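You operate a simulated robot arm through the tools that you are given. There is no shell and no other tool. Be economical: measure what you need, move in short steps, check, and stop when the job is done.

The job below is to be done with a simulated two-armed robot. You get a single attempt, and the scene is never put back.

TASK
Charge the air set to about 5 bar, shut it in, then let it down through the spare valve.
Fine: watch the air gauge rise and fall; supply and spare valves closed and black dial back to 0 at the end.

Only the result counts: the job must be done as asked and must still hold three seconds after the hand-in. Knocking over, shifting, dropping, spilling or breaking anything else fails it.

THE ROBOT
Two 7-joint arms with fingered hands on one trunk that stands fixed in place. Base frame: the origin is at the foot of the trunk, x ahead of it, y to its left, z up. Readings come in cm, degrees, newtons and seconds.
The left shoulder is at [2, 21.4, 144.4], the right one opposite. With the tool pointing down near the work surface each hand reaches from about 10 to 58 cm from the base axis, measured 20 degrees to its own side. Payload 3.3 kg a hand.
The TCP of each hand is the grasp point between the finger pads, 2.6 cm short of the fingertips. In the tool frame z runs along the fingers and y along their closing line. The gripper opens to 13.2 cm. The gripper's body begins 7.3 cm behind the TCP. The gripper is a hand of 2 fingers: y runs from the thumb to the fingers, the wrist lies at [0, 0, -22.4] in the tool frame, and closing takes about 1.5 s.
Orientation is that of the tool frame in the base frame, as a unit quaternion [w, x, y, z]. With the fingers straight down and closing along the base's y, the tool's x points along the base's -x, its y along +y and its z along -z.

THE INTERFACE
- The arms move only by the tool move_arm. It takes "left_plan", "right_plan" or both (then of equal length, played together; a hand with none holds still); each is a list of rows, each an object (a shift or turn left out is 0, a gripper value left out holds the last) with "delta_pos": the shift along the tool's x, y, z in cm, a list of three; "rot": the turn, a rotation vector about the tool's x, y, z in degrees, a list of three. In form: [{"delta_pos": [tx, ty, tz], "rot": [rx, ry, rz]}, ...]. A call has 1 to 10 rows; each row shifts and turns the commanded pose from where the row before left it, along the tool's axes as they then stand. "left_gripper" and "right_gripper" are, for a hand that has rows, the finger opening in cm, from 0 to 13.2, set as the call begins (left out, the last holds). Each row takes 0.2 s and may step no farther than 5 cm and 8.6 degrees from the row before; otherwise, or with a gripper value out of range, the whole call is refused. A pose out of reach is approached as far as the arm can. The call stops where the force on the tool passes 40 N (or 10 N more than at its start, if that is more) or the arm is blocked; 0.2 s more then pass. Each finger travels about 15.3 cm/s and halts on what it meets, pressing with about 29 N; the grip force reading is that of the motor and also rises with nothing between the fingers. The clock runs only during rows and for 0.2 s after the last one: add rows that do not move to give the fingers time. It gives the time, the measured TCP pose, the force on the tool (base axes), the opening and the grip force at its end, in the units of the frame above (readings bear some noise), with the torque about the TCP (base axes, N m) and any sound that the robot's microphone picked up.
- Cameras (640 x 400 px; columns grow to the right, rows downward): "scene" is now at [7.77, 5.5, 161.56]; the picture's right is [0.65, -0.76, 0.00], its down [-0.44, -0.38, -0.81] and it looks along [0.62, 0.53, -0.58] (base axes); focal length 214 px, centre (320, 200). "left" rides on the left gripper at [-6.6, -0.3, -9.9] in its tool frame; the picture's right is [0.04, -1.00, 0.00], its down [0.83, 0.03, -0.55] and it looks along [0.55, 0.02, 0.83] (tool axes); focal length 261 px, centre (320, 200). "right" rides on the right gripper at [6.5, -0.3, -9.9] in its tool frame; the picture's right is [0.04, 1.00, 0.00], its down [-0.83, 0.03, -0.55] and it looks along [-0.55, 0.02, 0.83] (tool axes); focal length 261 px, centre (320, 200). There is no depth. A picture from a camera that has moved, and an enlarged one, comes with that camera's place and axes in the base frame and with its lens.
- camera(camera): a new picture of that camera. No time passes.
- raise_lower(by): slides the trunk up (or, below 0, down) by that many cm; the arms and the scene camera ride with it, the base frame stays. It gives what a move gives, with no picture.
- set_fingers(finger1, thumb_bend, hand): sets how far each is bent, from 0 (flat) to 100 (curled in); at 30 the hand is open as for a grip, at 70 the pads meet at the TCP. One left out holds its place. A second passes; each finger stops where it meets its share of the squeeze, and holds until it gets a number again. A gripper value or a shape takes the hand back. It gives what a move gives, with no picture; readings hold the bend of each and the force on the fingers (four entries, about 0 where the hand has none), thumb and palm.
- preshape(shape, hand): the hand has 2 fingers and takes this shape, open, in about a second: jaw (thumb against the fingers, like two jaws); tri (thumb and two fingers); tip (a fingertip pinch); poke (one finger out to press); point (the index stretched); flat (the hand flat); cup (the hand cupped); fist (a fist). The gripper value then closes the fingers along that shape, each until it touches; the sizes above hold for jaw. It gives what a move gives, with no picture.
- turn_head(pan, tilt): turns the head with the scene camera to pan (to the left, within 86 degrees either way) and tilt (down, from -29 to 69), counted from straight ahead of the robot. It gives what a move gives.
- zoom(camera, box): a new picture of the part [left, top, right, bottom] of that camera's present view, enlarged. No time passes.
- sign_off(): hands the job in; it is judged then, once.

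Work in short steps. Places have to be worked out from the pictures, the camera data and where the tool is seen: move nearer, look again, correct. Check each grasp and each placing, and mend what went wrong. You have 120 turns and 78 pictures in all, those below and enlarged ones among them. Open the grippers and draw the arms clear of the work before you hand the job in, unless the task says otherwise; then end with one line.

The tools are called after ">>>" as a command line: name --argument value ..., lists and objects as JSON in quotes. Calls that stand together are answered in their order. move_arm: Moves the arms, as the interface text tells. Its arguments: {"type":"object","properties":{"left_plan":{"type":"array","items":{"type":"object","properties":{"delta_pos":{"type":"array","items":{"type":"number"}},"rot":{"type":"array","items":{"type":"number"}}}}},"left_gripper":{"type":"number"},"right_plan":{"type":"array","items":{"type":"object","properties":{"delta_pos":{"type":"array","items":{"type":"number"}},"rot":{"type":"array","items":{"type":"number"}}}}},"right_gripper":{"type":"number"}},"required":[]} The other tools are called the same way: raise_lower (by) slides the trunk up or down; preshape (shape, hand) gives the hand a shape; set_fingers (finger1, thumb_bend, hand) moves the fingers one by one; turn_head (pan, tilt) turns the head that bears the scene camera; camera (camera) takes a picture; zoom (camera, box) takes an enlarged picture of a part of a camera's view; sign_off () hands the job in.

At the start:

```text
time_s: 0.0
left_position: [28.26, 39.52, 138.28]
left_ee_rot: [0.0, 0.0, 1.0, 0.001]
left_ft_force: [-0.4, -0.4, 0.4]
left_moment: [0.01, 0.0, -0.02]
left_width: 13.21
left_finger_force: 0.1
left_shape: jaw
left_bend: [30.0, 30.0]
left_finger forces: [0.0, 0.0, 0.0, 0.1, 0.1, 0.0]
right_position: [28.22, 1.74, 147.05]
right_ee_rot: [0.0, 0.001, 1.0, 0.0]
right_ft_force: [0.0, -1.0, -0.3]
right_moment: [0.03, -0.01, 0.0]
right_width: 13.2
right_finger_force: 0.0
right_shape: jaw
right_bend: [30.0, 30.0]
right_finger forces: [0.0, 0.0, 0.0, 0.1, 0.1, 0.0]
trunk travel left (down, up): [-72.5, 3.6]
head pan, tilt: [40.3, 35.5]
```

scene: 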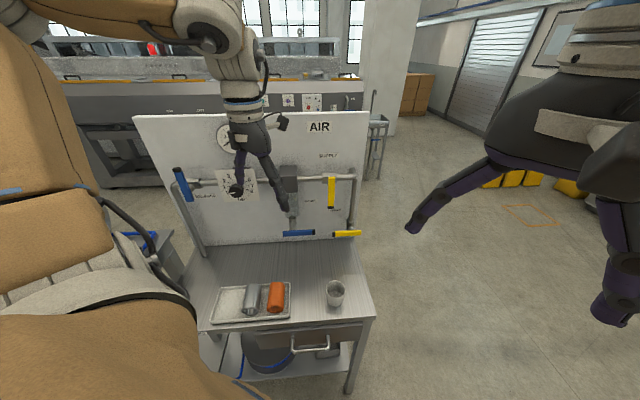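
right: 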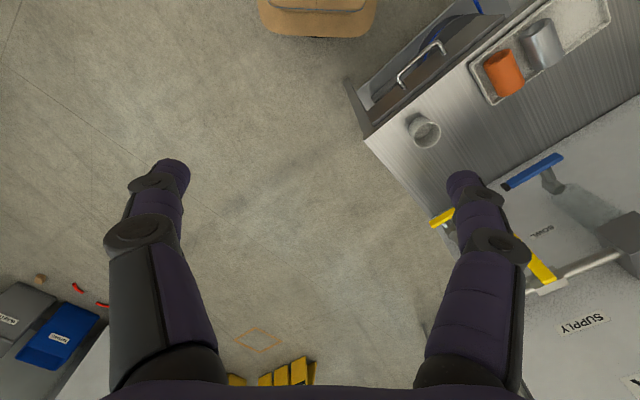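
left: 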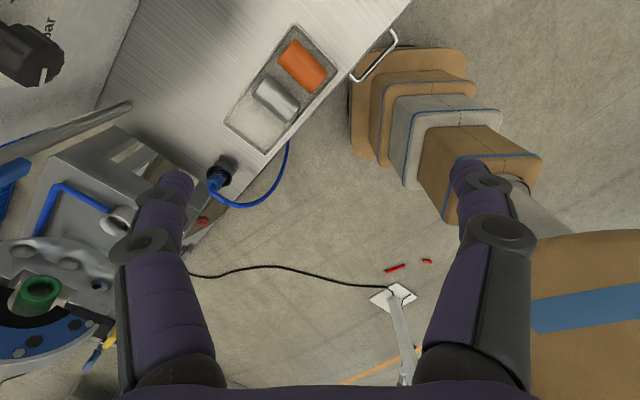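

The panel with gauge and valves is partly hidden by the left hand. I zoom in on it first.

>>> zoom --camera "scene" --box '[130, 100, 380, 256]'

```text
2.56 times, centred on (255, 178) of scene
camera zoom: at [7.77, 5.5, 161.56], right [0.65, -0.76, 0.0], down [-0.44, -0.38, -0.81], along [0.62, 0.53, -0.58], focal length 549 px, centre (486, 256)
```

zoom: 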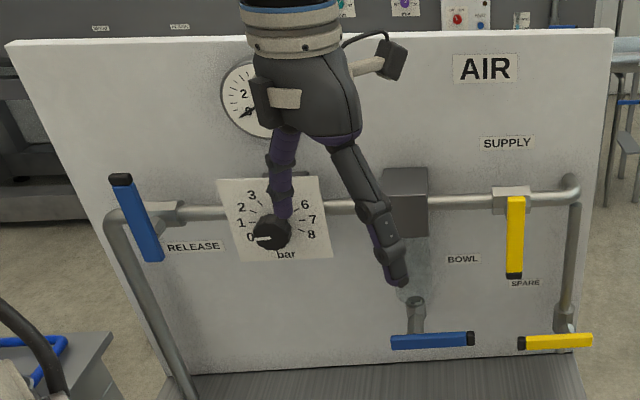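

The left hand hides the gauge and dial. I draw it back and to the left, then look again.

>>> move_arm --left_plan '[{"delta_pos": [3, 3, -1]}, {"delta_pos": [3, 3, -1]}, {"delta_pos": [3, 3, -1]}, {"delta_pos": [3, 3, 0]}]' --right_plan '[{"delta_pos": [0, -4, 0]}, {"delta_pos": [0, -4, 0]}, {"delta_pos": [0, -4, 0]}, {"delta_pos": [0, -4, 0]}]'

>>> camera --camera "scene"

```text
time_s: 1.0
left_position: [16.32, 51.56, 141.49]
left_ee_rot: [0.001, 0.0, 1.0, 0.0]
left_ft_force: [0.9, -0.5, 0.5]
left_moment: [0.04, 0.0, 0.0]
left_width: 13.21
left_finger_force: 0.1
left_shape: jaw
left_bend: [30.0, 30.0]
left_finger forces: [0.1, 0.0, 0.0, 0.1, 0.1, 0.0]
right_position: [28.07, -14.44, 146.88]
right_ee_rot: [0.001, 0.0, 1.0, 0.0]
right_ft_force: [-0.5, 0.1, 0.5]
right_moment: [0.02, -0.01, -0.03]
right_width: 13.2
right_finger_force: 0.1
right_shape: jaw
right_bend: [30.0, 30.0]
right_finger forces: [0.0, 0.1, 0.1, 0.0, 0.1, 0.0]
trunk travel left (down, up): [-72.5, 3.6]
head pan, tilt: [40.3, 35.5]
```

```text
73 pictures are left
camera scene: at [7.64, 5.36, 161.57], right [0.65, -0.76, 0.0], down [-0.44, -0.37, -0.81], along [0.62, 0.53, -0.58], focal length 214 px, centre (320, 200)
```

scene: 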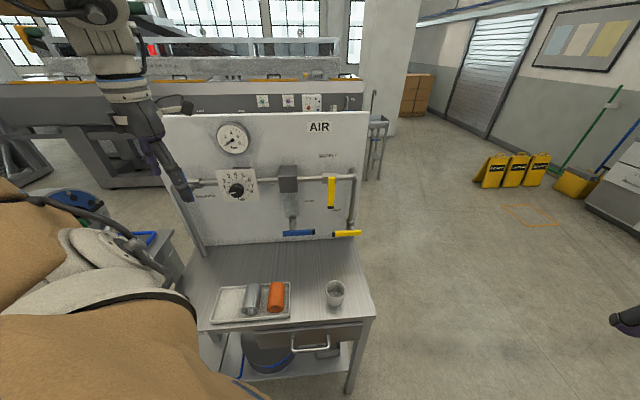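

The view is clear now except for the release valve, so I zoom in on the panel for detail.

>>> zoom --camera "scene" --box '[200, 110, 376, 220]'

>>> zoom --camera "scene" --box '[264, 160, 376, 240]'

```text
3.64 times, centred on (288, 165) of scene
camera zoom: at [7.64, 5.36, 161.57], right [0.65, -0.76, 0.0], down [-0.44, -0.37, -0.81], along [0.62, 0.53, -0.58], focal length 780 px, centre (436, 327)
```

zoom: 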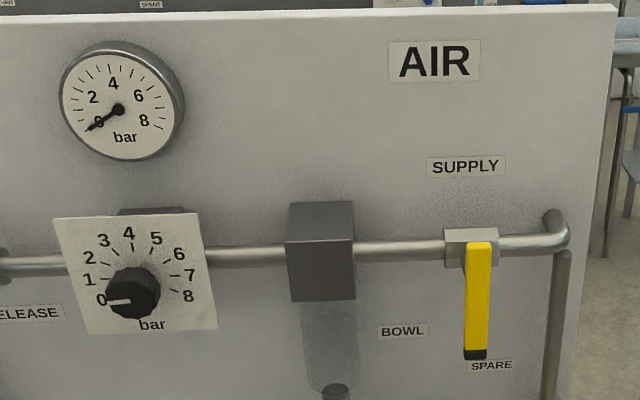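

```text
5.00 times, centred on (320, 200) of scene
camera zoom: at [7.64, 5.36, 161.57], right [0.65, -0.76, 0.0], down [-0.44, -0.37, -0.81], along [0.62, 0.53, -0.58], focal length 1072 px, centre (320, 200)
```

zoom: 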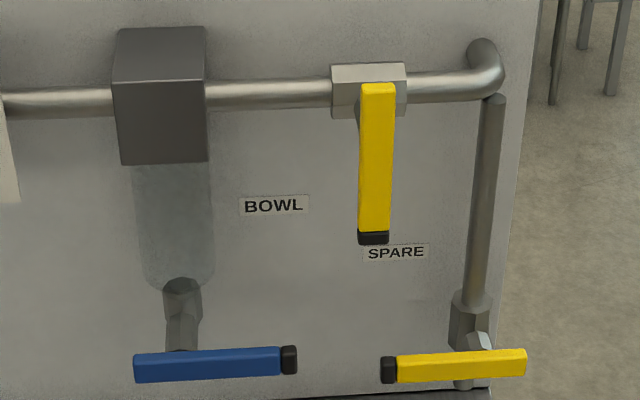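

I need depth. Lowering the trunk gives the scene camera a vertical baseline and also brings the arms closer to valve height.

>>> raise_lower --by -18

>>> camera --camera "scene"

```text
time_s: 3.0
left_position: [16.34, 51.51, 123.29]
left_ee_rot: [0.0, 0.0, 1.0, 0.0]
left_ft_force: [-0.4, 0.7, -0.6]
left_moment: [-0.03, -0.04, 0.02]
left_width: 13.19
left_finger_force: 0.1
left_shape: jaw
left_bend: [30.0, 30.0]
left_finger forces: [0.1, 0.1, 0.0, 0.0, 0.1, 0.0]
right_position: [28.11, -14.09, 128.92]
right_ee_rot: [0.0, 0.0, 1.0, 0.001]
right_ft_force: [0.9, 0.0, 0.2]
right_moment: [0.02, -0.03, -0.01]
right_width: 13.18
right_finger_force: 0.0
right_shape: jaw
right_bend: [30.0, 30.0]
right_finger forces: [0.0, 0.0, 0.0, 0.0, 0.1, 0.0]
trunk travel left (down, up): [-54.5, 21.6]
head pan, tilt: [40.3, 35.5]
```

```text
70 pictures are left
camera scene: at [8.11, 5.49, 143.56], right [0.65, -0.76, 0.0], down [-0.44, -0.38, -0.81], along [0.62, 0.53, -0.58], focal length 214 px, centre (320, 200)
```

scene: 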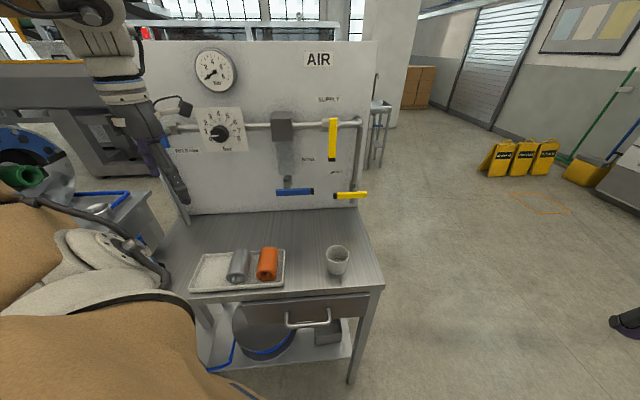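

Bench top is about z=89 and the panel's foot runs from about (71,39) to (25,88). I zoom in here for precise lever coordinates.

>>> zoom --camera "scene" --box '[256, 100, 384, 210]'

>>> zoom --camera "scene" --box '[150, 40, 290, 190]'

```text
3.64 times, centred on (320, 155) of scene
camera zoom: at [8.11, 5.49, 143.56], right [0.65, -0.76, 0.0], down [-0.44, -0.38, -0.81], along [0.62, 0.53, -0.58], focal length 780 px, centre (320, 364)
```

zoom: 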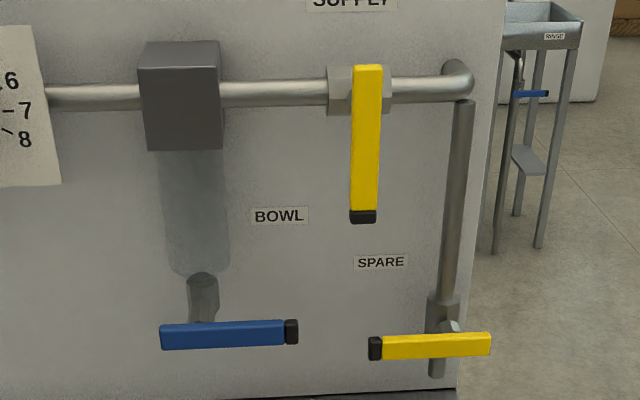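

```text
2.67 times, centred on (220, 115) of scene
camera zoom: at [8.11, 5.49, 143.56], right [0.65, -0.76, 0.0], down [-0.44, -0.38, -0.81], along [0.62, 0.53, -0.58], focal length 572 px, centre (587, 427)
```

zoom: 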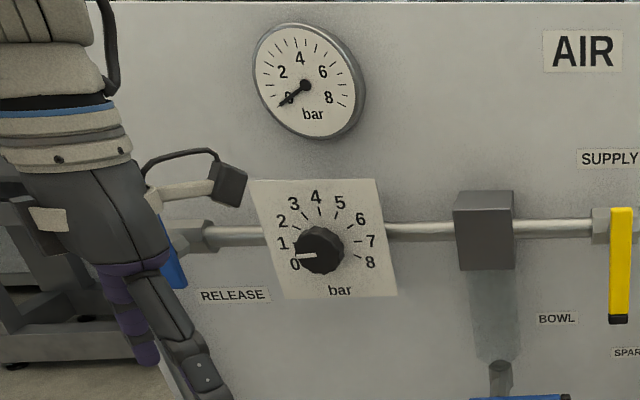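

Estimates: supply lever runs (55.5,41.5) from z≈128 to 116, spare lever tip is near (57,41,102) with its right end at (66,33,102), and the dial is near (33,62,125). I turn the left hand toward the panel, yaw first and then pitching up to horizontal.

>>> move_arm --left_plan '[{"rot": [0, 0, -8.6]}, {"rot": [0, 0, -8.6]}, {"rot": [0, 0, -8.6]}, {"rot": [0, 0, -8.6]}, {"rot": [0, 0, -8.6]}]' --left_gripper 6

>>> move_arm --left_plan '[{"delta_pos": [-1, -2, 0.2], "rot": [0, -8.6, 0]}, {"delta_pos": [-1, -2, 0.2], "rot": [0, -8.6, 0]}, {"delta_pos": [-0.9, -2, 0.3], "rot": [0, -8.6, 0]}, {"delta_pos": [-0.8, -2, 0.6], "rot": [0, -8.6, 0]}, {"delta_pos": [-0.7, -2, 0.7], "rot": [0, -8.6, 0]}]'

```text
time_s: 4.2
left_position: [16.14, 51.53, 123.24]
left_ee_rot: [0.001, -0.368, 0.93, 0.0]
left_ft_force: [-0.4, 0.1, 0.1]
left_moment: [0.04, 0.01, -0.02]
left_width: 6.1
left_finger_force: 0.0
left_shape: jaw
left_bend: [73.0, 70.0]
left_finger forces: [0.1, 0.1, 0.1, 0.1, 0.0, 0.0]
right_position: [28.14, -14.24, 128.96]
right_ee_rot: [0.0, 0.001, 1.0, 0.0]
right_ft_force: [0.3, 1.1, 0.3]
right_moment: [-0.01, 0.01, -0.01]
right_width: 13.19
right_finger_force: 0.0
right_shape: jaw
right_bend: [30.0, 30.0]
right_finger forces: [0.1, 0.0, 0.0, 0.0, 0.0, 0.0]
trunk travel left (down, up): [-54.5, 21.6]
head pan, tilt: [40.3, 35.5]
```

```text
time_s: 5.4
left_position: [29.41, 48.21, 123.77]
left_ee_rot: [0.341, -0.341, 0.866, 0.134]
left_ft_force: [-1.0, 0.5, -0.9]
left_moment: [-0.02, 0.03, 0.01]
left_width: 6.06
left_finger_force: 0.0
left_shape: jaw
left_bend: [73.0, 70.0]
left_finger forces: [0.1, 0.0, 0.1, 0.0, 0.0, 0.0]
left hand out of reach, approached as far as the arm can: row 4, 5
right_position: [28.24, -14.24, 128.82]
right_ee_rot: [-0.001, 0.0, 1.0, -0.001]
right_ft_force: [-0.8, -0.3, -0.1]
right_moment: [-0.03, -0.01, -0.02]
right_width: 13.2
right_finger_force: 0.1
right_shape: jaw
right_bend: [30.0, 30.0]
right_finger forces: [0.0, 0.0, 0.0, 0.0, 0.0, 0.0]
trunk travel left (down, up): [-54.5, 21.6]
head pan, tilt: [40.3, 35.5]
```

The pitch is about 43°. The arm is too folded to continue in place, so I keep pitching while moving further forward and right.

>>> move_arm --left_plan '[{"delta_pos": [-1.0, -2, 1.0], "rot": [0, -6, 0]}, {"delta_pos": [-0.9, -2, 1.2], "rot": [0, -6, 0]}, {"delta_pos": [-0.8, -2, 1.2], "rot": [0, -6, 0]}, {"delta_pos": [-0.5, -2, 0.9], "rot": [0, -6, 0]}, {"delta_pos": [-0.4, -2, 0.9], "rot": [0, -6, 0]}, {"delta_pos": [-0.3, -2, 0.9], "rot": [0, -6, 0]}]'

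>>> camera --camera "scene"

```text
time_s: 6.8
left_position: [45.64, 51.84, 126.25]
left_ee_rot: [0.592, -0.281, 0.719, 0.232]
left_ft_force: [0.5, -2.3, -1.0]
left_moment: [0.01, 0.02, -0.04]
left_width: 6.23
left_finger_force: 0.0
left_shape: jaw
left_bend: [73.0, 70.0]
left_finger forces: [0.0, 0.0, 0.0, 0.0, 2.0, 0.1]
left hand out of reach, approached as far as the arm can: row 1, 2, 4, 5, 6
right_position: [28.16, -14.39, 128.96]
right_ee_rot: [0.0, 0.0, 1.0, 0.0]
right_ft_force: [-0.4, 0.2, 0.0]
right_moment: [0.03, 0.02, -0.01]
right_width: 13.19
right_finger_force: 0.1
right_shape: jaw
right_bend: [30.0, 30.0]
right_finger forces: [0.1, 0.0, 0.0, 0.0, 0.0, 0.1]
trunk travel left (down, up): [-54.5, 21.6]
head pan, tilt: [40.3, 35.5]
```

```text
67 pictures are left
camera scene: at [8.15, 5.37, 143.55], right [0.65, -0.76, 0.0], down [-0.44, -0.37, -0.81], along [0.62, 0.53, -0.58], focal length 214 px, centre (320, 200)
```

scene: 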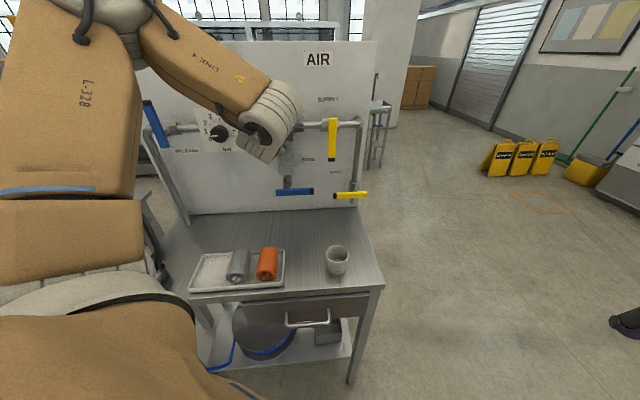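

A finger reads 2 N and the TCP is only about 10 cm from the panel, probably touching near the filter block. I back straight out a few cm.

>>> move_arm --left_plan '[{"delta_pos": [0, 0, -2]}, {"delta_pos": [0, 0, -2]}, {"delta_pos": [0, -1, -2]}, {"delta_pos": [0, -1, -2]}]'

>>> camera --camera "left"

```text
time_s: 7.8
left_position: [42.85, 51.6, 129.86]
left_ee_rot: [0.591, -0.282, 0.719, 0.232]
left_ft_force: [0.4, 0.7, 0.3]
left_moment: [0.0, -0.01, 0.01]
left_width: 6.06
left_finger_force: 0.0
left_shape: jaw
left_bend: [73.0, 70.0]
left_finger forces: [0.1, 0.1, 0.1, 0.0, 0.1, 0.0]
left hand out of reach, approached as far as the arm can: row 1, 2, 3, 4
right_position: [28.07, -14.15, 129.11]
right_ee_rot: [0.0, 0.0, 1.0, 0.0]
right_ft_force: [1.0, -0.5, -0.1]
right_moment: [0.02, -0.02, 0.01]
right_width: 13.17
right_finger_force: 0.0
right_shape: jaw
right_bend: [30.0, 30.0]
right_finger forces: [0.1, 0.0, 0.1, 0.0, 0.1, 0.1]
trunk travel left (down, up): [-54.5, 21.6]
head pan, tilt: [40.3, 35.5]
```

```text
66 pictures are left
camera left: at [36.77, 45.63, 138.35], right [0.67, -0.74, -0.04], down [-0.54, -0.45, -0.71], along [0.51, 0.5, -0.7], focal length 261 px, centre (320, 200)
```

left: 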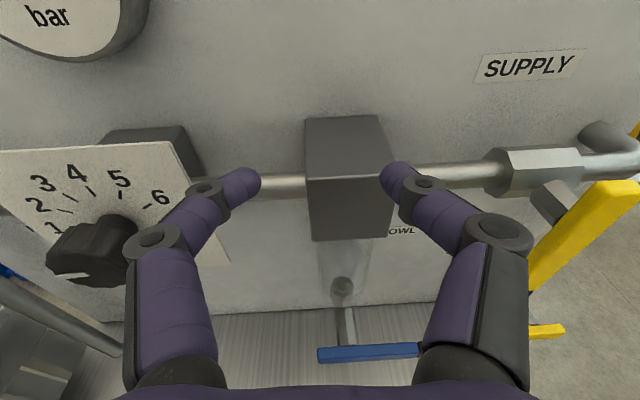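

The arm is at its inner fold limit with the shoulder this low. Raising the trunk gives it more room, since the shoulder will be above the work. The path straight up is clear of the gauge.

>>> raise_lower --by 20

>>> move_arm --left_plan '[{"delta_pos": [0, 0, -1]}, {"delta_pos": [1, 0, -1]}]'

```text
time_s: 10.0
left_position: [42.8, 51.61, 149.99]
left_ee_rot: [0.591, -0.283, 0.718, 0.233]
left_ft_force: [0.3, -0.9, 0.2]
left_moment: [0.01, 0.02, 0.02]
left_width: 6.04
left_finger_force: 0.2
left_shape: jaw
left_bend: [73.0, 70.0]
left_finger forces: [0.0, 0.1, 0.0, 0.0, 0.1, 0.0]
right_position: [28.28, -14.23, 148.94]
right_ee_rot: [0.0, -0.001, 1.0, 0.0]
right_ft_force: [0.6, -0.8, 0.1]
right_moment: [0.0, -0.02, 0.03]
right_width: 13.22
right_finger_force: 0.1
right_shape: jaw
right_bend: [30.0, 30.0]
right_finger forces: [0.0, 0.1, 0.0, 0.0, 0.0, 0.0]
trunk travel left (down, up): [-74.5, 1.6]
head pan, tilt: [40.3, 35.5]
```

```text
time_s: 10.6
left_position: [41.69, 51.77, 150.09]
left_ee_rot: [0.592, -0.282, 0.719, 0.232]
left_ft_force: [-0.7, 1.2, -0.1]
left_moment: [-0.01, -0.01, 0.0]
left_width: 6.05
left_finger_force: 0.1
left_shape: jaw
left_bend: [73.0, 70.0]
left_finger forces: [0.0, 0.1, 0.0, 0.0, 0.0, 0.0]
left hand out of reach, approached as far as the arm can: row 1, 2
right_position: [28.27, -14.2, 148.92]
right_ee_rot: [0.001, 0.0, 1.0, 0.0]
right_ft_force: [-0.1, 0.1, -1.1]
right_moment: [0.01, 0.0, 0.01]
right_width: 13.18
right_finger_force: 0.1
right_shape: jaw
right_bend: [30.0, 30.0]
right_finger forces: [0.0, 0.0, 0.0, 0.0, 0.0, 0.1]
trunk travel left (down, up): [-74.5, 1.6]
head pan, tilt: [40.3, 35.5]
```

Now I descend while moving right and back, to come in front of the supply lever with clearance.

>>> move_arm --left_plan '[{"delta_pos": [2, -2, -0.5]}, {"delta_pos": [2, -2, -0.5]}, {"delta_pos": [2, -2, -0.5]}, {"delta_pos": [2, -2, -0.5]}, {"delta_pos": [2, -2, -0.5]}]' --left_gripper 0

>>> camera --camera "scene"

```text
time_s: 11.8
left_position: [48.53, 51.54, 143.91]
left_ee_rot: [0.591, -0.282, 0.72, 0.231]
left_ft_force: [0.4, 0.7, -0.7]
left_moment: [0.0, 0.01, 0.02]
left_width: 0.0
left_finger_force: 29.3
left_shape: jaw
left_bend: [63.0, 70.0]
left_finger forces: [0.0, 0.1, 0.0, 0.0, 0.0, 0.0]
left hand out of reach, approached as far as the arm can: row 1, 2, 3, 4, 5
right_position: [28.26, -14.17, 148.9]
right_ee_rot: [-0.001, 0.0, 1.0, 0.0]
right_ft_force: [-0.4, -0.1, -0.2]
right_moment: [0.0, 0.0, 0.01]
right_width: 13.18
right_finger_force: 0.2
right_shape: jaw
right_bend: [30.0, 30.0]
right_finger forces: [0.0, 0.0, 0.1, 0.0, 0.1, 0.0]
trunk travel left (down, up): [-74.5, 1.6]
head pan, tilt: [40.3, 35.5]
```

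```text
65 pictures are left
camera scene: at [7.87, 5.51, 163.56], right [0.65, -0.76, 0.0], down [-0.44, -0.38, -0.81], along [0.62, 0.53, -0.58], focal length 214 px, centre (320, 200)
```

scene: 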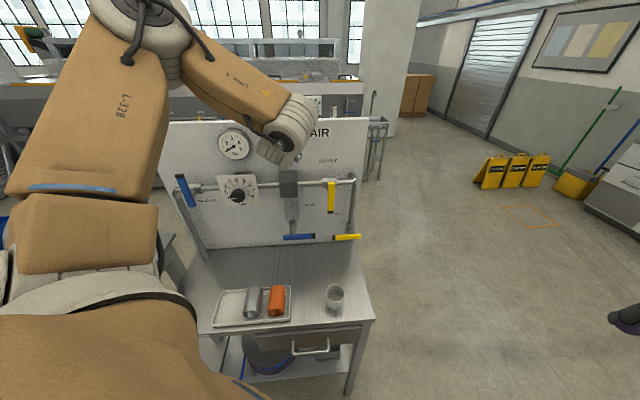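

The commanded pose is inside the arm's fold limit, so the hand sits deeper than asked. A tool pitched about 45° down keeps the wrist further from the shoulder, so I pitch back while moving forward.

>>> move_arm --left_plan '[{"delta_pos": [-0.5, 0, 2.45], "rot": [0, 8.6, 0]}, {"delta_pos": [-0.85, 0, 2.35], "rot": [0, 8.6, 0]}, {"delta_pos": [-1.2, 0, 2.2], "rot": [0, 8.6, 0]}, {"delta_pos": [-1.5, 0, 2], "rot": [0, 8.6, 0]}]'

```text
time_s: 12.5
left_position: [52.32, 55.05, 143.92]
left_ee_rot: [0.459, -0.316, 0.81, 0.18]
left_ft_force: [-1.9, -1.3, 0.2]
left_moment: [0.0, 0.0, -0.01]
left_width: 0.0
left_finger_force: 29.0
left_shape: jaw
left_bend: [67.0, 70.0]
left_finger forces: [0.0, 0.1, 0.0, 0.1, 0.0, 0.1]
right_position: [28.04, -14.54, 148.79]
right_ee_rot: [0.0, 0.0, 1.0, 0.001]
right_ft_force: [0.1, 0.1, -0.9]
right_moment: [0.02, -0.02, -0.01]
right_width: 13.19
right_finger_force: 0.1
right_shape: jaw
right_bend: [30.0, 30.0]
right_finger forces: [0.0, 0.0, 0.1, 0.1, 0.1, 0.1]
trunk travel left (down, up): [-74.5, 1.6]
head pan, tilt: [40.3, 35.5]
stopped in row 3 (left hand): the force on the tool passed its limit at 51 N (the readings are from after the stop); the commanded pose is now the measured one
```

The fingertips touched the panel at 51 N, and the commanded pose is now the measured one. The pitch is about 59°. I back off and to the right, which is within reach.

>>> move_arm --left_plan '[{"delta_pos": [0.7, -1, -1.3]}, {"delta_pos": [1, -2, -1.7]}, {"delta_pos": [1, -2, -1.7]}, {"delta_pos": [1, -2, -1.7]}, {"delta_pos": [1, -2, -1.7]}]'

>>> camera --camera "scene"

>>> camera --camera "left"

```text
time_s: 13.7
left_position: [51.64, 45.21, 143.8]
left_ee_rot: [0.46, -0.316, 0.81, 0.179]
left_ft_force: [1.1, 0.2, -0.1]
left_moment: [0.03, -0.02, -0.01]
left_width: 0.0
left_finger_force: 28.6
left_shape: jaw
left_bend: [67.0, 70.0]
left_finger forces: [0.0, 0.0, 0.1, 0.0, 0.0, 0.0]
left hand out of reach, approached as far as the arm can: row 5
right_position: [28.22, -14.1, 148.87]
right_ee_rot: [0.0, 0.0, 1.0, -0.001]
right_ft_force: [-0.4, 0.5, -0.2]
right_moment: [-0.02, -0.03, 0.0]
right_width: 13.19
right_finger_force: 0.0
right_shape: jaw
right_bend: [30.0, 30.0]
right_finger forces: [0.0, 0.0, 0.1, 0.1, 0.1, 0.0]
trunk travel left (down, up): [-74.5, 1.6]
head pan, tilt: [40.3, 35.5]
```

```text
64 pictures are left
camera scene: at [7.75, 5.58, 163.56], right [0.65, -0.76, 0.0], down [-0.44, -0.38, -0.81], along [0.62, 0.53, -0.58], focal length 214 px, centre (320, 200)
```

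scene: 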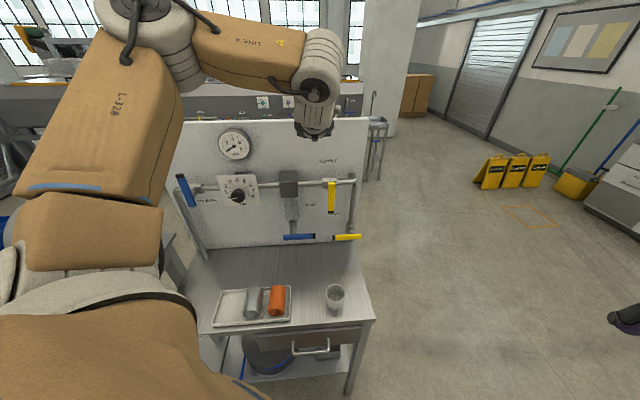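

```text
63 pictures are left
camera left: at [48.08, 41.57, 154.67], right [0.66, -0.75, -0.04], down [-0.69, -0.59, -0.43], along [0.3, 0.31, -0.9], focal length 261 px, centre (320, 200)
```

left: 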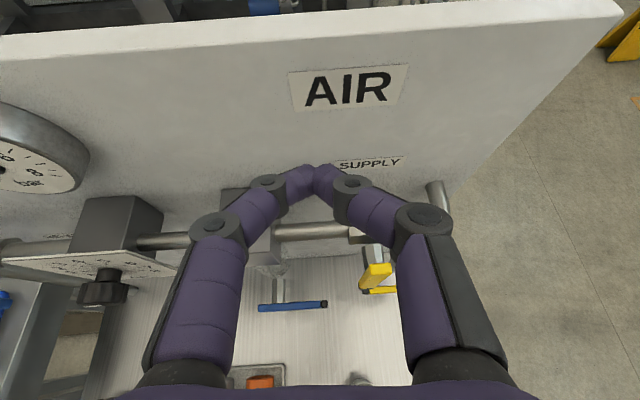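

The panel looks undisturbed. I'm at depth 68.6 and l=2.9 in the panel frame, with z=143.8. I bring the hand down and out in front of the supply lever with the jaws opened a little.

>>> move_arm --left_plan '[{"delta_pos": [3.2, -1.1, 0]}, {"delta_pos": [3.2, -1.1, 0]}, {"delta_pos": [3.2, -1.1, 0]}, {"delta_pos": [3.2, -1.1, 0]}, {"delta_pos": [3.2, -1.1, 0]}]' --left_gripper 5

>>> move_arm --left_plan '[{"delta_pos": [2.6, 0, 0.5]}, {"delta_pos": [2.6, 0, 0.5]}, {"delta_pos": [2.6, 0, 0.5]}]'

>>> camera --camera "left"

```text
time_s: 14.9
left_position: [50.78, 44.61, 129.83]
left_ee_rot: [0.458, -0.316, 0.812, 0.178]
left_ft_force: [-0.9, -0.5, -0.9]
left_moment: [0.0, -0.02, -0.01]
left_width: 4.98
left_finger_force: 0.0
left_shape: jaw
left_bend: [74.0, 70.0]
left_finger forces: [0.0, 0.0, 0.0, 0.1, 0.0, 0.1]
left hand out of reach, approached as far as the arm can: row 1, 2, 3, 4, 5
right_position: [28.25, -14.13, 148.83]
right_ee_rot: [-0.001, 0.0, 1.0, 0.0]
right_ft_force: [0.3, -1.0, -0.2]
right_moment: [-0.02, 0.0, 0.0]
right_width: 13.2
right_finger_force: 0.0
right_shape: jaw
right_bend: [30.0, 30.0]
right_finger forces: [0.0, 0.0, 0.1, 0.0, 0.0, 0.0]
trunk travel left (down, up): [-74.5, 1.6]
head pan, tilt: [40.3, 35.5]
```

```text
time_s: 15.7
left_position: [47.74, 45.56, 124.93]
left_ee_rot: [0.458, -0.316, 0.812, 0.178]
left_ft_force: [0.5, 0.7, 0.0]
left_moment: [0.05, -0.02, 0.02]
left_width: 4.97
left_finger_force: 0.0
left_shape: jaw
left_bend: [74.0, 70.0]
left_finger forces: [0.1, 0.1, 0.0, 0.0, 0.1, 0.0]
left hand out of reach, approached as far as the arm can: row 1, 2, 3
right_position: [28.29, -14.14, 149.05]
right_ee_rot: [0.0, 0.0, 1.0, -0.001]
right_ft_force: [0.1, -0.7, 0.3]
right_moment: [-0.01, 0.0, 0.02]
right_width: 13.16
right_finger_force: 0.1
right_shape: jaw
right_bend: [30.0, 30.0]
right_finger forces: [0.0, 0.0, 0.0, 0.1, 0.1, 0.1]
trunk travel left (down, up): [-74.5, 1.6]
head pan, tilt: [40.3, 35.5]
```

```text
62 pictures are left
camera left: at [44.23, 41.96, 135.75], right [0.66, -0.75, -0.03], down [-0.69, -0.59, -0.43], along [0.3, 0.31, -0.9], focal length 261 px, centre (320, 200)
```

left: 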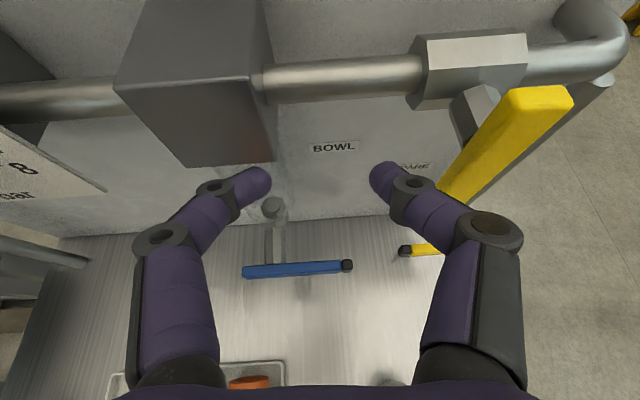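

The right finger sits just left of the supply lever. I close the fingers into a poker, go in beside the lever's lower half, and then push right to see if it swings.

>>> move_arm --left_plan '[{"delta_pos": [0, 0, 0]}, {"delta_pos": [0, 0, 0]}, {"delta_pos": [1, -0.7, 1.8]}, {"delta_pos": [1, -0.7, 1.8]}, {"delta_pos": [1, -0.7, 1.8]}]' --left_gripper 0

>>> camera --camera "left"

```text
time_s: 16.9
left_position: [50.73, 48.06, 122.38]
left_ee_rot: [0.459, -0.316, 0.811, 0.179]
left_ft_force: [-2.5, -18.2, 1.6]
left_moment: [0.05, 0.03, 0.33]
left_width: 0.0
left_finger_force: 29.3
left_shape: jaw
left_bend: [63.0, 70.0]
left_finger forces: [17.1, 0.0, 0.0, 0.0, 0.1, 0.1]
left hand out of reach, approached as far as the arm can: row 3, 4, 5
right_position: [28.2, -14.74, 148.92]
right_ee_rot: [0.0, 0.001, 1.0, 0.001]
right_ft_force: [0.5, -0.3, 0.3]
right_moment: [0.03, 0.0, 0.03]
right_width: 13.17
right_finger_force: 0.1
right_shape: jaw
right_bend: [30.0, 30.0]
right_finger forces: [0.0, 0.0, 0.0, 0.0, 0.1, 0.0]
trunk travel left (down, up): [-74.5, 1.6]
head pan, tilt: [40.3, 35.5]
```

```text
61 pictures are left
camera left: at [47.11, 44.47, 133.26], right [0.66, -0.75, -0.03], down [-0.69, -0.58, -0.43], along [0.3, 0.31, -0.9], focal length 261 px, centre (320, 200)
```

left: 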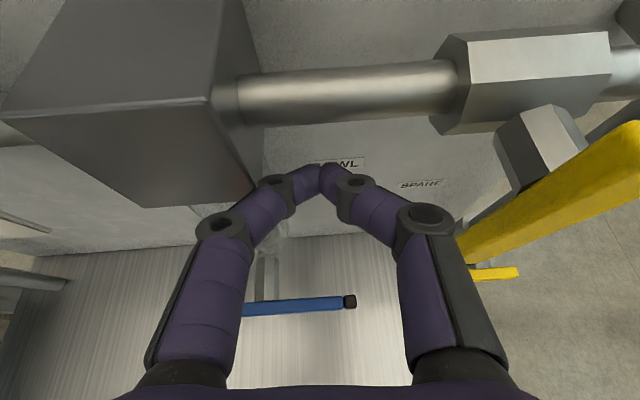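

The left finger is pressing on the filter block, because at this shoulder height the arm drifts left. The fold limit seems looser with the shoulder low, so I lift the hand up and away, then lower the trunk in step.

>>> move_arm --left_plan '[{"delta_pos": [-1, -1, -1]}, {"delta_pos": [-2.5, -1, -1.5]}, {"delta_pos": [-2.5, -1, -1.5]}, {"delta_pos": [-3.5, -1, -2.1]}, {"delta_pos": [-3.5, -1, -2.1]}, {"delta_pos": [-3.5, 0, -2.1]}]'

```text
time_s: 18.3
left_position: [53.92, 45.12, 142.04]
left_ee_rot: [0.459, -0.316, 0.811, 0.179]
left_ft_force: [0.0, -0.3, -0.4]
left_moment: [0.0, 0.03, -0.02]
left_width: 0.0
left_finger_force: 29.3
left_shape: jaw
left_bend: [63.0, 70.0]
left_finger forces: [0.1, 0.0, 0.0, 0.1, 0.1, 0.1]
right_position: [28.16, -14.18, 148.92]
right_ee_rot: [0.0, 0.0, 1.0, 0.001]
right_ft_force: [-1.0, 0.3, 0.7]
right_moment: [0.03, -0.03, -0.01]
right_width: 13.18
right_finger_force: 0.0
right_shape: jaw
right_bend: [30.0, 30.0]
right_finger forces: [0.0, 0.1, 0.0, 0.1, 0.0, 0.0]
trunk travel left (down, up): [-74.5, 1.6]
head pan, tilt: [40.3, 35.5]
```

Now clear. I raise the hand 14 cm further, then lower the trunk by 20.

>>> move_arm --left_plan '[{"delta_pos": [-3, 0, -1.8]}, {"delta_pos": [-3, 0, -1.8]}, {"delta_pos": [-3, -0.5, -2.5]}, {"delta_pos": [-3, -0.5, -3.5]}]'

>>> raise_lower --by -20

```text
time_s: 19.3
left_position: [51.54, 48.13, 154.86]
left_ee_rot: [0.46, -0.315, 0.811, 0.177]
left_ft_force: [-0.3, -0.6, 1.3]
left_moment: [-0.04, -0.01, -0.01]
left_width: 0.0
left_finger_force: 28.9
left_shape: jaw
left_bend: [63.0, 70.0]
left_finger forces: [0.1, 0.0, 0.0, 0.0, 0.0, 0.0]
left hand out of reach, approached as far as the arm can: row 1, 2, 3, 4
right_position: [28.12, -14.26, 149.01]
right_ee_rot: [-0.001, 0.0, 1.0, 0.001]
right_ft_force: [-0.8, 0.3, -0.4]
right_moment: [-0.01, -0.04, -0.02]
right_width: 13.22
right_finger_force: 0.2
right_shape: jaw
right_bend: [30.0, 30.0]
right_finger forces: [0.1, 0.0, 0.1, 0.1, 0.0, 0.0]
trunk travel left (down, up): [-74.5, 1.6]
head pan, tilt: [40.3, 35.5]
```

```text
time_s: 21.4
left_position: [51.63, 48.17, 134.88]
left_ee_rot: [0.459, -0.316, 0.811, 0.179]
left_ft_force: [-0.8, -0.6, -0.3]
left_moment: [-0.01, -0.03, 0.01]
left_width: 0.0
left_finger_force: 29.0
left_shape: jaw
left_bend: [63.0, 70.0]
left_finger forces: [0.1, 0.0, 0.1, 0.1, 0.0, 0.0]
right_position: [28.23, -14.16, 128.96]
right_ee_rot: [0.0, 0.001, 1.0, 0.0]
right_ft_force: [-0.3, -0.3, 0.5]
right_moment: [0.0, 0.02, -0.02]
right_width: 13.18
right_finger_force: 0.1
right_shape: jaw
right_bend: [30.0, 30.0]
right_finger forces: [0.1, 0.0, 0.0, 0.0, 0.1, 0.1]
trunk travel left (down, up): [-54.5, 21.6]
head pan, tilt: [40.3, 35.5]
```

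The fold limit really comes from the left hand pointing outward across the body. The right arm suits the supply and spare valves, since its shoulder is almost in line with the panel normal, and the left arm suits the dial. I retract the left hand toward its start first.

>>> move_arm --left_plan '[{"delta_pos": [1.2, 0, -2], "rot": [0, 6, 0]}, {"delta_pos": [1.5, 0, -2], "rot": [0, 6, 0]}, {"delta_pos": [2, 1.5, -2], "rot": [0, 6, 0]}, {"delta_pos": [2.5, 2, -1.5], "rot": [0, 6, 0]}, {"delta_pos": [3, 2, -1.5], "rot": [0, 6, 0]}, {"delta_pos": [3, 2, -1], "rot": [0, 6, 0]}, {"delta_pos": [3, 2, 0], "rot": [0, 6, 0]}, {"delta_pos": [3, 2, 0], "rot": [0, 6, 0]}]' --right_plan '[{"rot": [0, 0, -6]}, {"rot": [0, 0, -6]}, {"rot": [0, 0, -6]}, {"rot": [0, 0, -6]}, {"rot": [0, 0, -6]}, {"rot": [0, 0, -6]}, {"rot": [0, 0, -6]}, {"rot": [0, 0, -1.5]}]' --right_gripper 0

```text
time_s: 23.2
left_position: [25.81, 44.13, 128.53]
left_ee_rot: [0.089, -0.363, 0.927, 0.035]
left_ft_force: [-0.4, 0.4, 0.1]
left_moment: [0.0, 0.02, 0.01]
left_width: 0.02
left_finger_force: 29.1
left_shape: jaw
left_bend: [63.0, 70.0]
left_finger forces: [0.0, 0.1, 0.1, 0.1, 0.1, 0.1]
left hand out of reach, approached as far as the arm can: row 1, 2, 3, 6
right_position: [28.12, -14.15, 128.93]
right_ee_rot: [0.0, -0.371, 0.929, 0.0]
right_ft_force: [0.6, 0.3, 0.7]
right_moment: [-0.01, 0.02, 0.0]
right_width: 0.0
right_finger_force: 29.0
right_shape: jaw
right_bend: [62.0, 70.0]
right_finger forces: [0.1, 0.0, 0.0, 0.1, 0.0, 0.1]
trunk travel left (down, up): [-54.5, 21.6]
head pan, tilt: [40.3, 35.5]
```

Left hand is back. Now I pitch the right hand up and drive it toward the panel while moving the left hand further left.

>>> move_arm --left_plan '[{"delta_pos": [1, 2.5, 0]}, {"delta_pos": [1, 2.5, 0]}, {"delta_pos": [1, 2.5, 0]}, {"delta_pos": [1, 2.5, 0]}, {"delta_pos": [1, 2, 0]}]' --right_plan '[{"delta_pos": [-4, 2, 0.3], "rot": [0, -8.6, 0]}, {"delta_pos": [-4, 2, 0.6], "rot": [0, -8.6, 0]}, {"delta_pos": [-3.8, 2, 1.2], "rot": [0, -8.6, 0]}, {"delta_pos": [-3.6, 2, 1.7], "rot": [0, -8.6, 0]}, {"delta_pos": [-3.3, 2, 2.2], "rot": [0, -8.6, 0]}]'

>>> move_arm --right_plan '[{"delta_pos": [-2.6, 2, 2.7], "rot": [0, -8.6, 0]}, {"delta_pos": [-2.2, 2, 3.1], "rot": [0, -8.6, 0]}, {"delta_pos": [-1.8, 2, 3.2], "rot": [0, -8.6, 0]}, {"delta_pos": [-1.2, 2, 3], "rot": [0, -8.6, 0]}, {"delta_pos": [-0.5, 2, 2], "rot": [0, -8.6, 0]}]'

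>>> camera --camera "scene"

```text
time_s: 24.4
left_position: [15.57, 49.62, 125.19]
left_ee_rot: [0.09, -0.363, 0.927, 0.034]
left_ft_force: [0.4, 0.8, 0.0]
left_moment: [0.01, 0.0, 0.04]
left_width: 0.02
left_finger_force: 29.1
left_shape: jaw
left_bend: [63.0, 70.0]
left_finger forces: [0.0, 0.0, 0.0, 0.0, 0.1, 0.0]
left hand out of reach, approached as far as the arm can: row 3, 4, 5
right_position: [35.96, 6.88, 128.81]
right_ee_rot: [0.341, -0.344, 0.864, 0.136]
right_ft_force: [0.2, 0.4, 0.2]
right_moment: [0.01, 0.0, 0.0]
right_width: 0.0
right_finger_force: 29.5
right_shape: jaw
right_bend: [62.0, 70.0]
right_finger forces: [0.0, 0.1, 0.1, 0.0, 0.0, 0.0]
trunk travel left (down, up): [-54.5, 21.6]
head pan, tilt: [40.3, 35.5]
```

```text
time_s: 25.6
left_position: [15.53, 49.59, 125.27]
left_ee_rot: [0.09, -0.362, 0.927, 0.035]
left_ft_force: [0.1, -0.2, 0.4]
left_moment: [0.0, -0.01, 0.01]
left_width: 0.0
left_finger_force: 29.3
left_shape: jaw
left_bend: [63.0, 70.0]
left_finger forces: [0.0, 0.0, 0.0, 0.1, 0.0, 0.1]
right_position: [41.46, 25.23, 128.62]
right_ee_rot: [0.635, -0.269, 0.679, 0.251]
right_ft_force: [-0.5, -0.7, 0.1]
right_moment: [-0.01, 0.0, 0.01]
right_width: 0.0
right_finger_force: 29.0
right_shape: jaw
right_bend: [62.0, 70.0]
right_finger forces: [0.0, 0.0, 0.0, 0.0, 0.0, 0.0]
trunk travel left (down, up): [-54.5, 21.6]
head pan, tilt: [40.3, 35.5]
```

```text
60 pictures are left
camera scene: at [8.12, 5.54, 143.55], right [0.65, -0.76, 0.0], down [-0.44, -0.38, -0.81], along [0.62, 0.53, -0.58], focal length 214 px, centre (320, 200)
```

scene: 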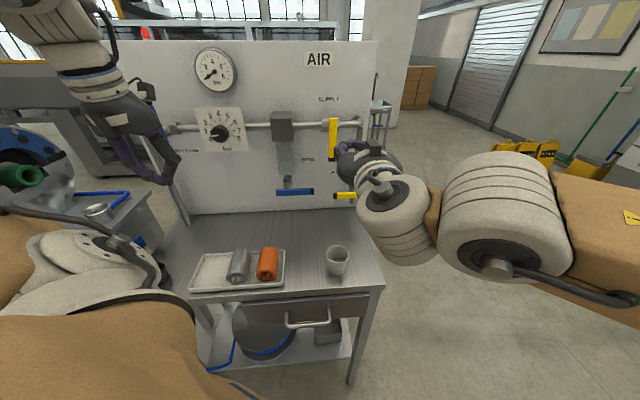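

The right arm reaches well and the gauge stays visible. I move in front of the supply lever's lower half with the jaws open to straddle it.

>>> move_arm --right_plan '[{"delta_pos": [2.5, 0.5, 2.5], "rot": [0, -1, 0]}, {"delta_pos": [2.5, 0.5, 2.5], "rot": [0, -1, 0]}, {"delta_pos": [2.5, 0.5, 2.5], "rot": [0, -1, 0]}, {"delta_pos": [2.5, 0.5, 2.5], "rot": [0, -1, 0]}]' --right_gripper 5.5

>>> camera --camera "right"

>>> zoom --camera "scene" --box '[240, 90, 440, 220]'

```text
time_s: 26.8
left_position: [15.56, 49.65, 125.27]
left_ee_rot: [0.09, -0.363, 0.927, 0.036]
left_ft_force: [-0.3, 0.2, -1.2]
left_moment: [-0.02, 0.0, -0.01]
left_width: 0.04
left_finger_force: 29.1
left_shape: jaw
left_bend: [63.0, 70.0]
left_finger forces: [0.0, 0.0, 0.0, 0.0, 0.0, 0.1]
right_position: [48.67, 25.15, 123.88]
right_ee_rot: [0.663, -0.239, 0.667, 0.241]
right_ft_force: [0.3, -0.1, -0.3]
right_moment: [0.01, 0.01, 0.0]
right_width: 5.46
right_finger_force: 0.0
right_shape: jaw
right_bend: [73.0, 70.0]
right_finger forces: [0.0, 0.1, 0.0, 0.1, 0.1, 0.0]
right hand out of reach, approached as far as the arm can: row 2, 3, 4
trunk travel left (down, up): [-54.5, 21.6]
head pan, tilt: [40.3, 35.5]
stopped in row 4 (right hand): the arm was blocked; the commanded pose is now the measured one
```

```text
59 pictures are left
camera right: at [41.18, 18.75, 117.38], right [-0.64, 0.77, -0.04], down [-0.44, -0.33, 0.83], along [0.63, 0.55, 0.55], focal length 261 px, centre (320, 200)
```

right: 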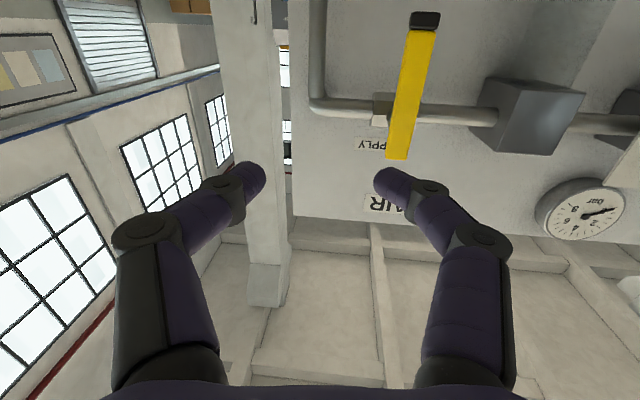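

```text
3.08 times, centred on (340, 155) of scene
camera zoom: at [8.12, 5.48, 143.55], right [0.65, -0.76, 0.0], down [-0.44, -0.38, -0.81], along [0.62, 0.53, -0.58], focal length 660 px, centre (258, 338)
```

zoom: 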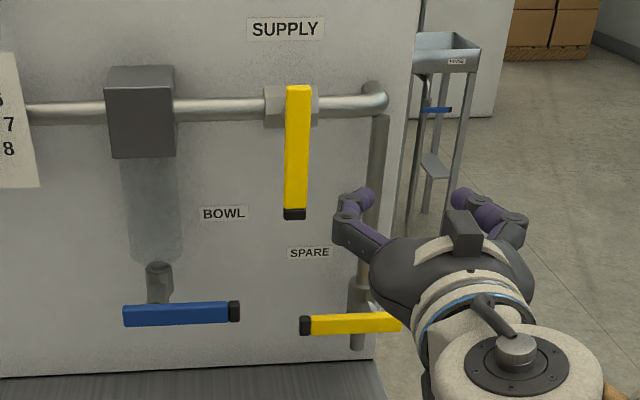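

The arm blocks when reaching below its shoulder level, so I lower the trunk instead of reaching down, then continue forward.

>>> raise_lower --by -14

>>> move_arm --right_plan '[{"delta_pos": [-2.5, 1, 0]}, {"delta_pos": [-2.5, 1, 0]}, {"delta_pos": [-2, 1, 2]}, {"delta_pos": [-1, 1, 2]}, {"delta_pos": [0, 1, 2]}]'

```text
time_s: 28.5
left_position: [16.22, 49.57, 110.76]
left_ee_rot: [0.078, -0.362, 0.928, 0.04]
left_ft_force: [0.0, -0.1, 0.5]
left_moment: [-0.01, 0.0, 0.0]
left_width: 0.02
left_finger_force: 28.8
left_shape: jaw
left_bend: [63.0, 70.0]
left_finger forces: [0.0, 0.0, 0.1, 0.0, 0.0, 0.0]
right_position: [48.51, 25.33, 109.93]
right_ee_rot: [0.664, -0.24, 0.666, 0.241]
right_ft_force: [-0.9, 0.2, -0.6]
right_moment: [-0.02, 0.01, 0.01]
right_width: 5.48
right_finger_force: 0.0
right_shape: jaw
right_bend: [73.0, 70.0]
right_finger forces: [0.0, 0.0, 0.0, 0.0, 0.1, 0.0]
trunk travel left (down, up): [-40.5, 35.6]
head pan, tilt: [40.3, 35.5]
```

```text
time_s: 29.9
left_position: [16.08, 49.51, 110.73]
left_ee_rot: [0.079, -0.361, 0.928, 0.039]
left_ft_force: [0.0, 0.2, 0.2]
left_moment: [0.01, 0.0, -0.03]
left_width: 0.0
left_finger_force: 28.9
left_shape: jaw
left_bend: [63.0, 70.0]
left_finger forces: [0.0, 0.0, 0.1, 0.0, 0.1, 0.1]
right_position: [51.34, 24.23, 114.42]
right_ee_rot: [0.667, -0.218, 0.677, 0.22]
right_ft_force: [0.4, 0.1, 0.5]
right_moment: [0.01, 0.01, 0.02]
right_width: 5.49
right_finger_force: 0.1
right_shape: jaw
right_bend: [73.0, 70.0]
right_finger forces: [0.0, 0.1, 0.1, 0.1, 0.0, 0.0]
right hand out of reach, approached as far as the arm can: row 3, 4, 5
trunk travel left (down, up): [-40.5, 35.6]
head pan, tilt: [40.3, 35.5]
stopped in row 5 (right hand): the arm was blocked; the commanded pose is now the measured one
```

Blocked again at a similar spot while moving left and forward. I look at the scene for the cause.

>>> camera --camera "scene"

```text
57 pictures are left
camera scene: at [9.37, 5.47, 129.5], right [0.65, -0.76, 0.0], down [-0.44, -0.38, -0.81], along [0.62, 0.53, -0.58], focal length 214 px, centre (320, 200)
```

scene: 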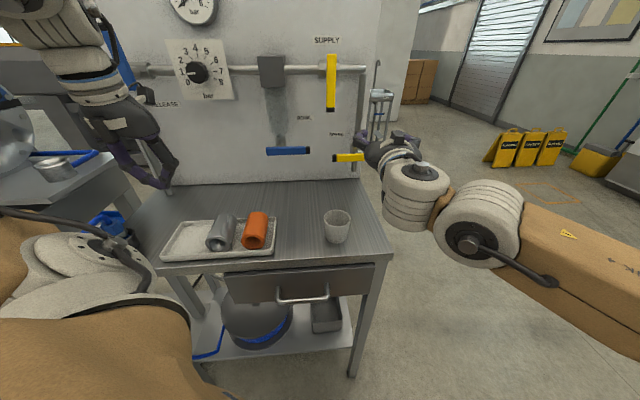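

The right forearm runs along +y and its upper arm seems unable to swing further inward, so the right arm can't get there. The left arm must do it all, with the shoulder well below the work for more freedom. I retract the right arm and raise the left hand relative to the trunk.

>>> move_arm --right_plan '[{"delta_pos": [0, -2, -4]}, {"delta_pos": [0, -2, -4]}, {"delta_pos": [0, -2, -4]}, {"delta_pos": [0, -2, -4]}, {"delta_pos": [0, -2, -4]}]' --left_plan '[{"delta_pos": [0, 0, -3]}, {"delta_pos": [0, 0, -3]}, {"delta_pos": [0, 0, -3]}, {"delta_pos": [0, 0, -3]}, {"delta_pos": [0, 0, -3]}]' --left_gripper 8

>>> raise_lower --by -12

```text
time_s: 31.1
left_position: [18.94, 47.22, 112.57]
left_ee_rot: [0.079, -0.362, 0.928, 0.039]
left_ft_force: [-0.1, -0.9, -0.4]
left_moment: [-0.03, 0.0, -0.02]
left_width: 7.95
left_finger_force: 0.1
left_shape: jaw
left_bend: [71.0, 71.0]
left_finger forces: [0.0, 0.0, 0.1, 0.0, 0.0, 0.0]
left hand out of reach, approached as far as the arm can: row 1, 2, 3, 4, 5
right_position: [40.77, 4.61, 114.86]
right_ee_rot: [0.667, -0.221, 0.676, 0.222]
right_ft_force: [-0.7, -0.7, 0.2]
right_moment: [-0.02, 0.01, 0.01]
right_width: 5.48
right_finger_force: 0.0
right_shape: jaw
right_bend: [73.0, 70.0]
right_finger forces: [0.0, 0.0, 0.0, 0.0, 0.0, 0.0]
trunk travel left (down, up): [-40.5, 35.6]
head pan, tilt: [40.3, 35.5]
```

```text
time_s: 32.6
left_position: [20.12, 47.31, 99.55]
left_ee_rot: [0.054, -0.361, 0.93, 0.048]
left_ft_force: [-0.2, 0.5, -0.5]
left_moment: [-0.01, 0.0, 0.02]
left_width: 7.96
left_finger_force: 0.0
left_shape: jaw
left_bend: [71.0, 71.0]
left_finger forces: [0.1, 0.0, 0.0, 0.0, 0.0, 0.0]
right_position: [40.63, 4.7, 102.62]
right_ee_rot: [0.666, -0.221, 0.676, 0.223]
right_ft_force: [-0.2, -0.3, 0.2]
right_moment: [0.0, 0.01, -0.04]
right_width: 5.52
right_finger_force: 0.2
right_shape: jaw
right_bend: [73.0, 70.0]
right_finger forces: [0.1, 0.0, 0.0, 0.0, 0.0, 0.0]
trunk travel left (down, up): [-28.5, 47.6]
head pan, tilt: [40.3, 35.5]
```

The left hand is now at z≈99 over the tray, so I pitch it up while lifting right away.

>>> move_arm --left_plan '[{"delta_pos": [0, 0, -2], "rot": [0, -8.6, 0]}, {"delta_pos": [-0.8, 0, -2], "rot": [0, -8.6, 0]}, {"delta_pos": [-1.2, 0.5, -2], "rot": [0, -8.6, 0]}, {"delta_pos": [-1.6, 0.5, -1.8], "rot": [0, -8.6, 0]}, {"delta_pos": [-2, 0.5, -1.6], "rot": [0, -8.6, 0]}]'

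>>> camera --camera "left"

```text
time_s: 33.8
left_position: [21.96, 48.89, 107.97]
left_ee_rot: [0.394, -0.316, 0.845, 0.175]
left_ft_force: [0.5, 0.7, 0.6]
left_moment: [0.01, -0.02, 0.02]
left_width: 7.97
left_finger_force: 0.1
left_shape: jaw
left_bend: [71.0, 71.0]
left_finger forces: [0.0, 0.0, 0.1, 0.0, 0.0, 0.0]
left hand out of reach, approached as far as the arm can: row 1, 2, 3, 4, 5
right_position: [40.72, 4.6, 102.52]
right_ee_rot: [0.666, -0.22, 0.677, 0.223]
right_ft_force: [-0.1, 0.1, 0.3]
right_moment: [-0.03, -0.01, 0.0]
right_width: 5.48
right_finger_force: 0.0
right_shape: jaw
right_bend: [73.0, 70.0]
right_finger forces: [0.1, 0.0, 0.0, 0.0, 0.0, 0.0]
trunk travel left (down, up): [-28.5, 47.6]
head pan, tilt: [40.3, 35.5]
```

```text
56 pictures are left
camera left: at [19.77, 45.89, 119.35], right [0.65, -0.75, -0.08], down [-0.74, -0.61, -0.3], along [0.18, 0.25, -0.95], focal length 261 px, centre (320, 200)
```

left: 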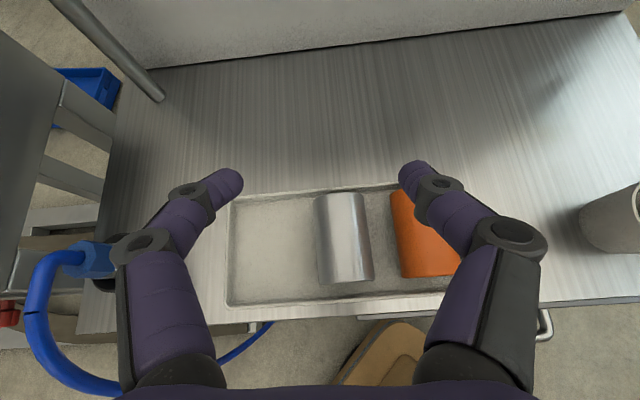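

It works here. I continue lifting and pitching toward horizontal, moving left toward the dial.

>>> move_arm --left_plan '[{"delta_pos": [-2, 0.5, -1.3], "rot": [0, -6, 0]}, {"delta_pos": [-2.2, 0.5, -1], "rot": [0, -6, 0]}, {"delta_pos": [-2.4, 0.5, -0.6], "rot": [0, -6, 0]}, {"delta_pos": [-2.5, 0.5, 0], "rot": [0, -6, 0]}, {"delta_pos": [-2.5, 0.5, 0.3], "rot": [0, -6, 0]}, {"delta_pos": [-2.5, 0.5, 0.3], "rot": [0, -4, 0]}]'

>>> camera --camera "left"

```text
time_s: 35.2
left_position: [23.48, 53.6, 121.5]
left_ee_rot: [0.622, -0.253, 0.693, 0.263]
left_ft_force: [0.4, 0.3, -0.3]
left_moment: [0.0, -0.01, 0.02]
left_width: 7.93
left_finger_force: 0.0
left_shape: jaw
left_bend: [71.0, 71.0]
left_finger forces: [0.0, 0.0, 0.0, 0.0, 0.0, 0.0]
left hand out of reach, approached as far as the arm can: row 1, 2
right_position: [40.69, 4.65, 102.6]
right_ee_rot: [0.667, -0.221, 0.676, 0.223]
right_ft_force: [0.5, -0.2, -0.7]
right_moment: [0.0, -0.01, 0.01]
right_width: 5.53
right_finger_force: 0.2
right_shape: jaw
right_bend: [73.0, 70.0]
right_finger forces: [0.0, 0.0, 0.0, 0.0, 0.0, 0.0]
trunk travel left (down, up): [-28.5, 47.6]
head pan, tilt: [40.3, 35.5]
```

```text
55 pictures are left
camera left: at [17.01, 46.91, 129.03], right [0.67, -0.74, -0.09], down [-0.51, -0.37, -0.78], along [0.54, 0.57, -0.62], focal length 261 px, centre (320, 200)
```

left: 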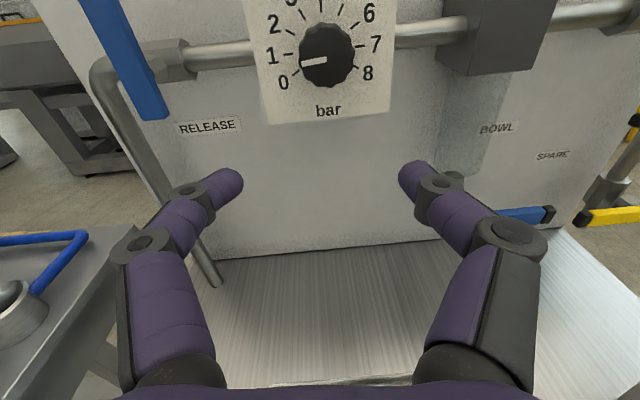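

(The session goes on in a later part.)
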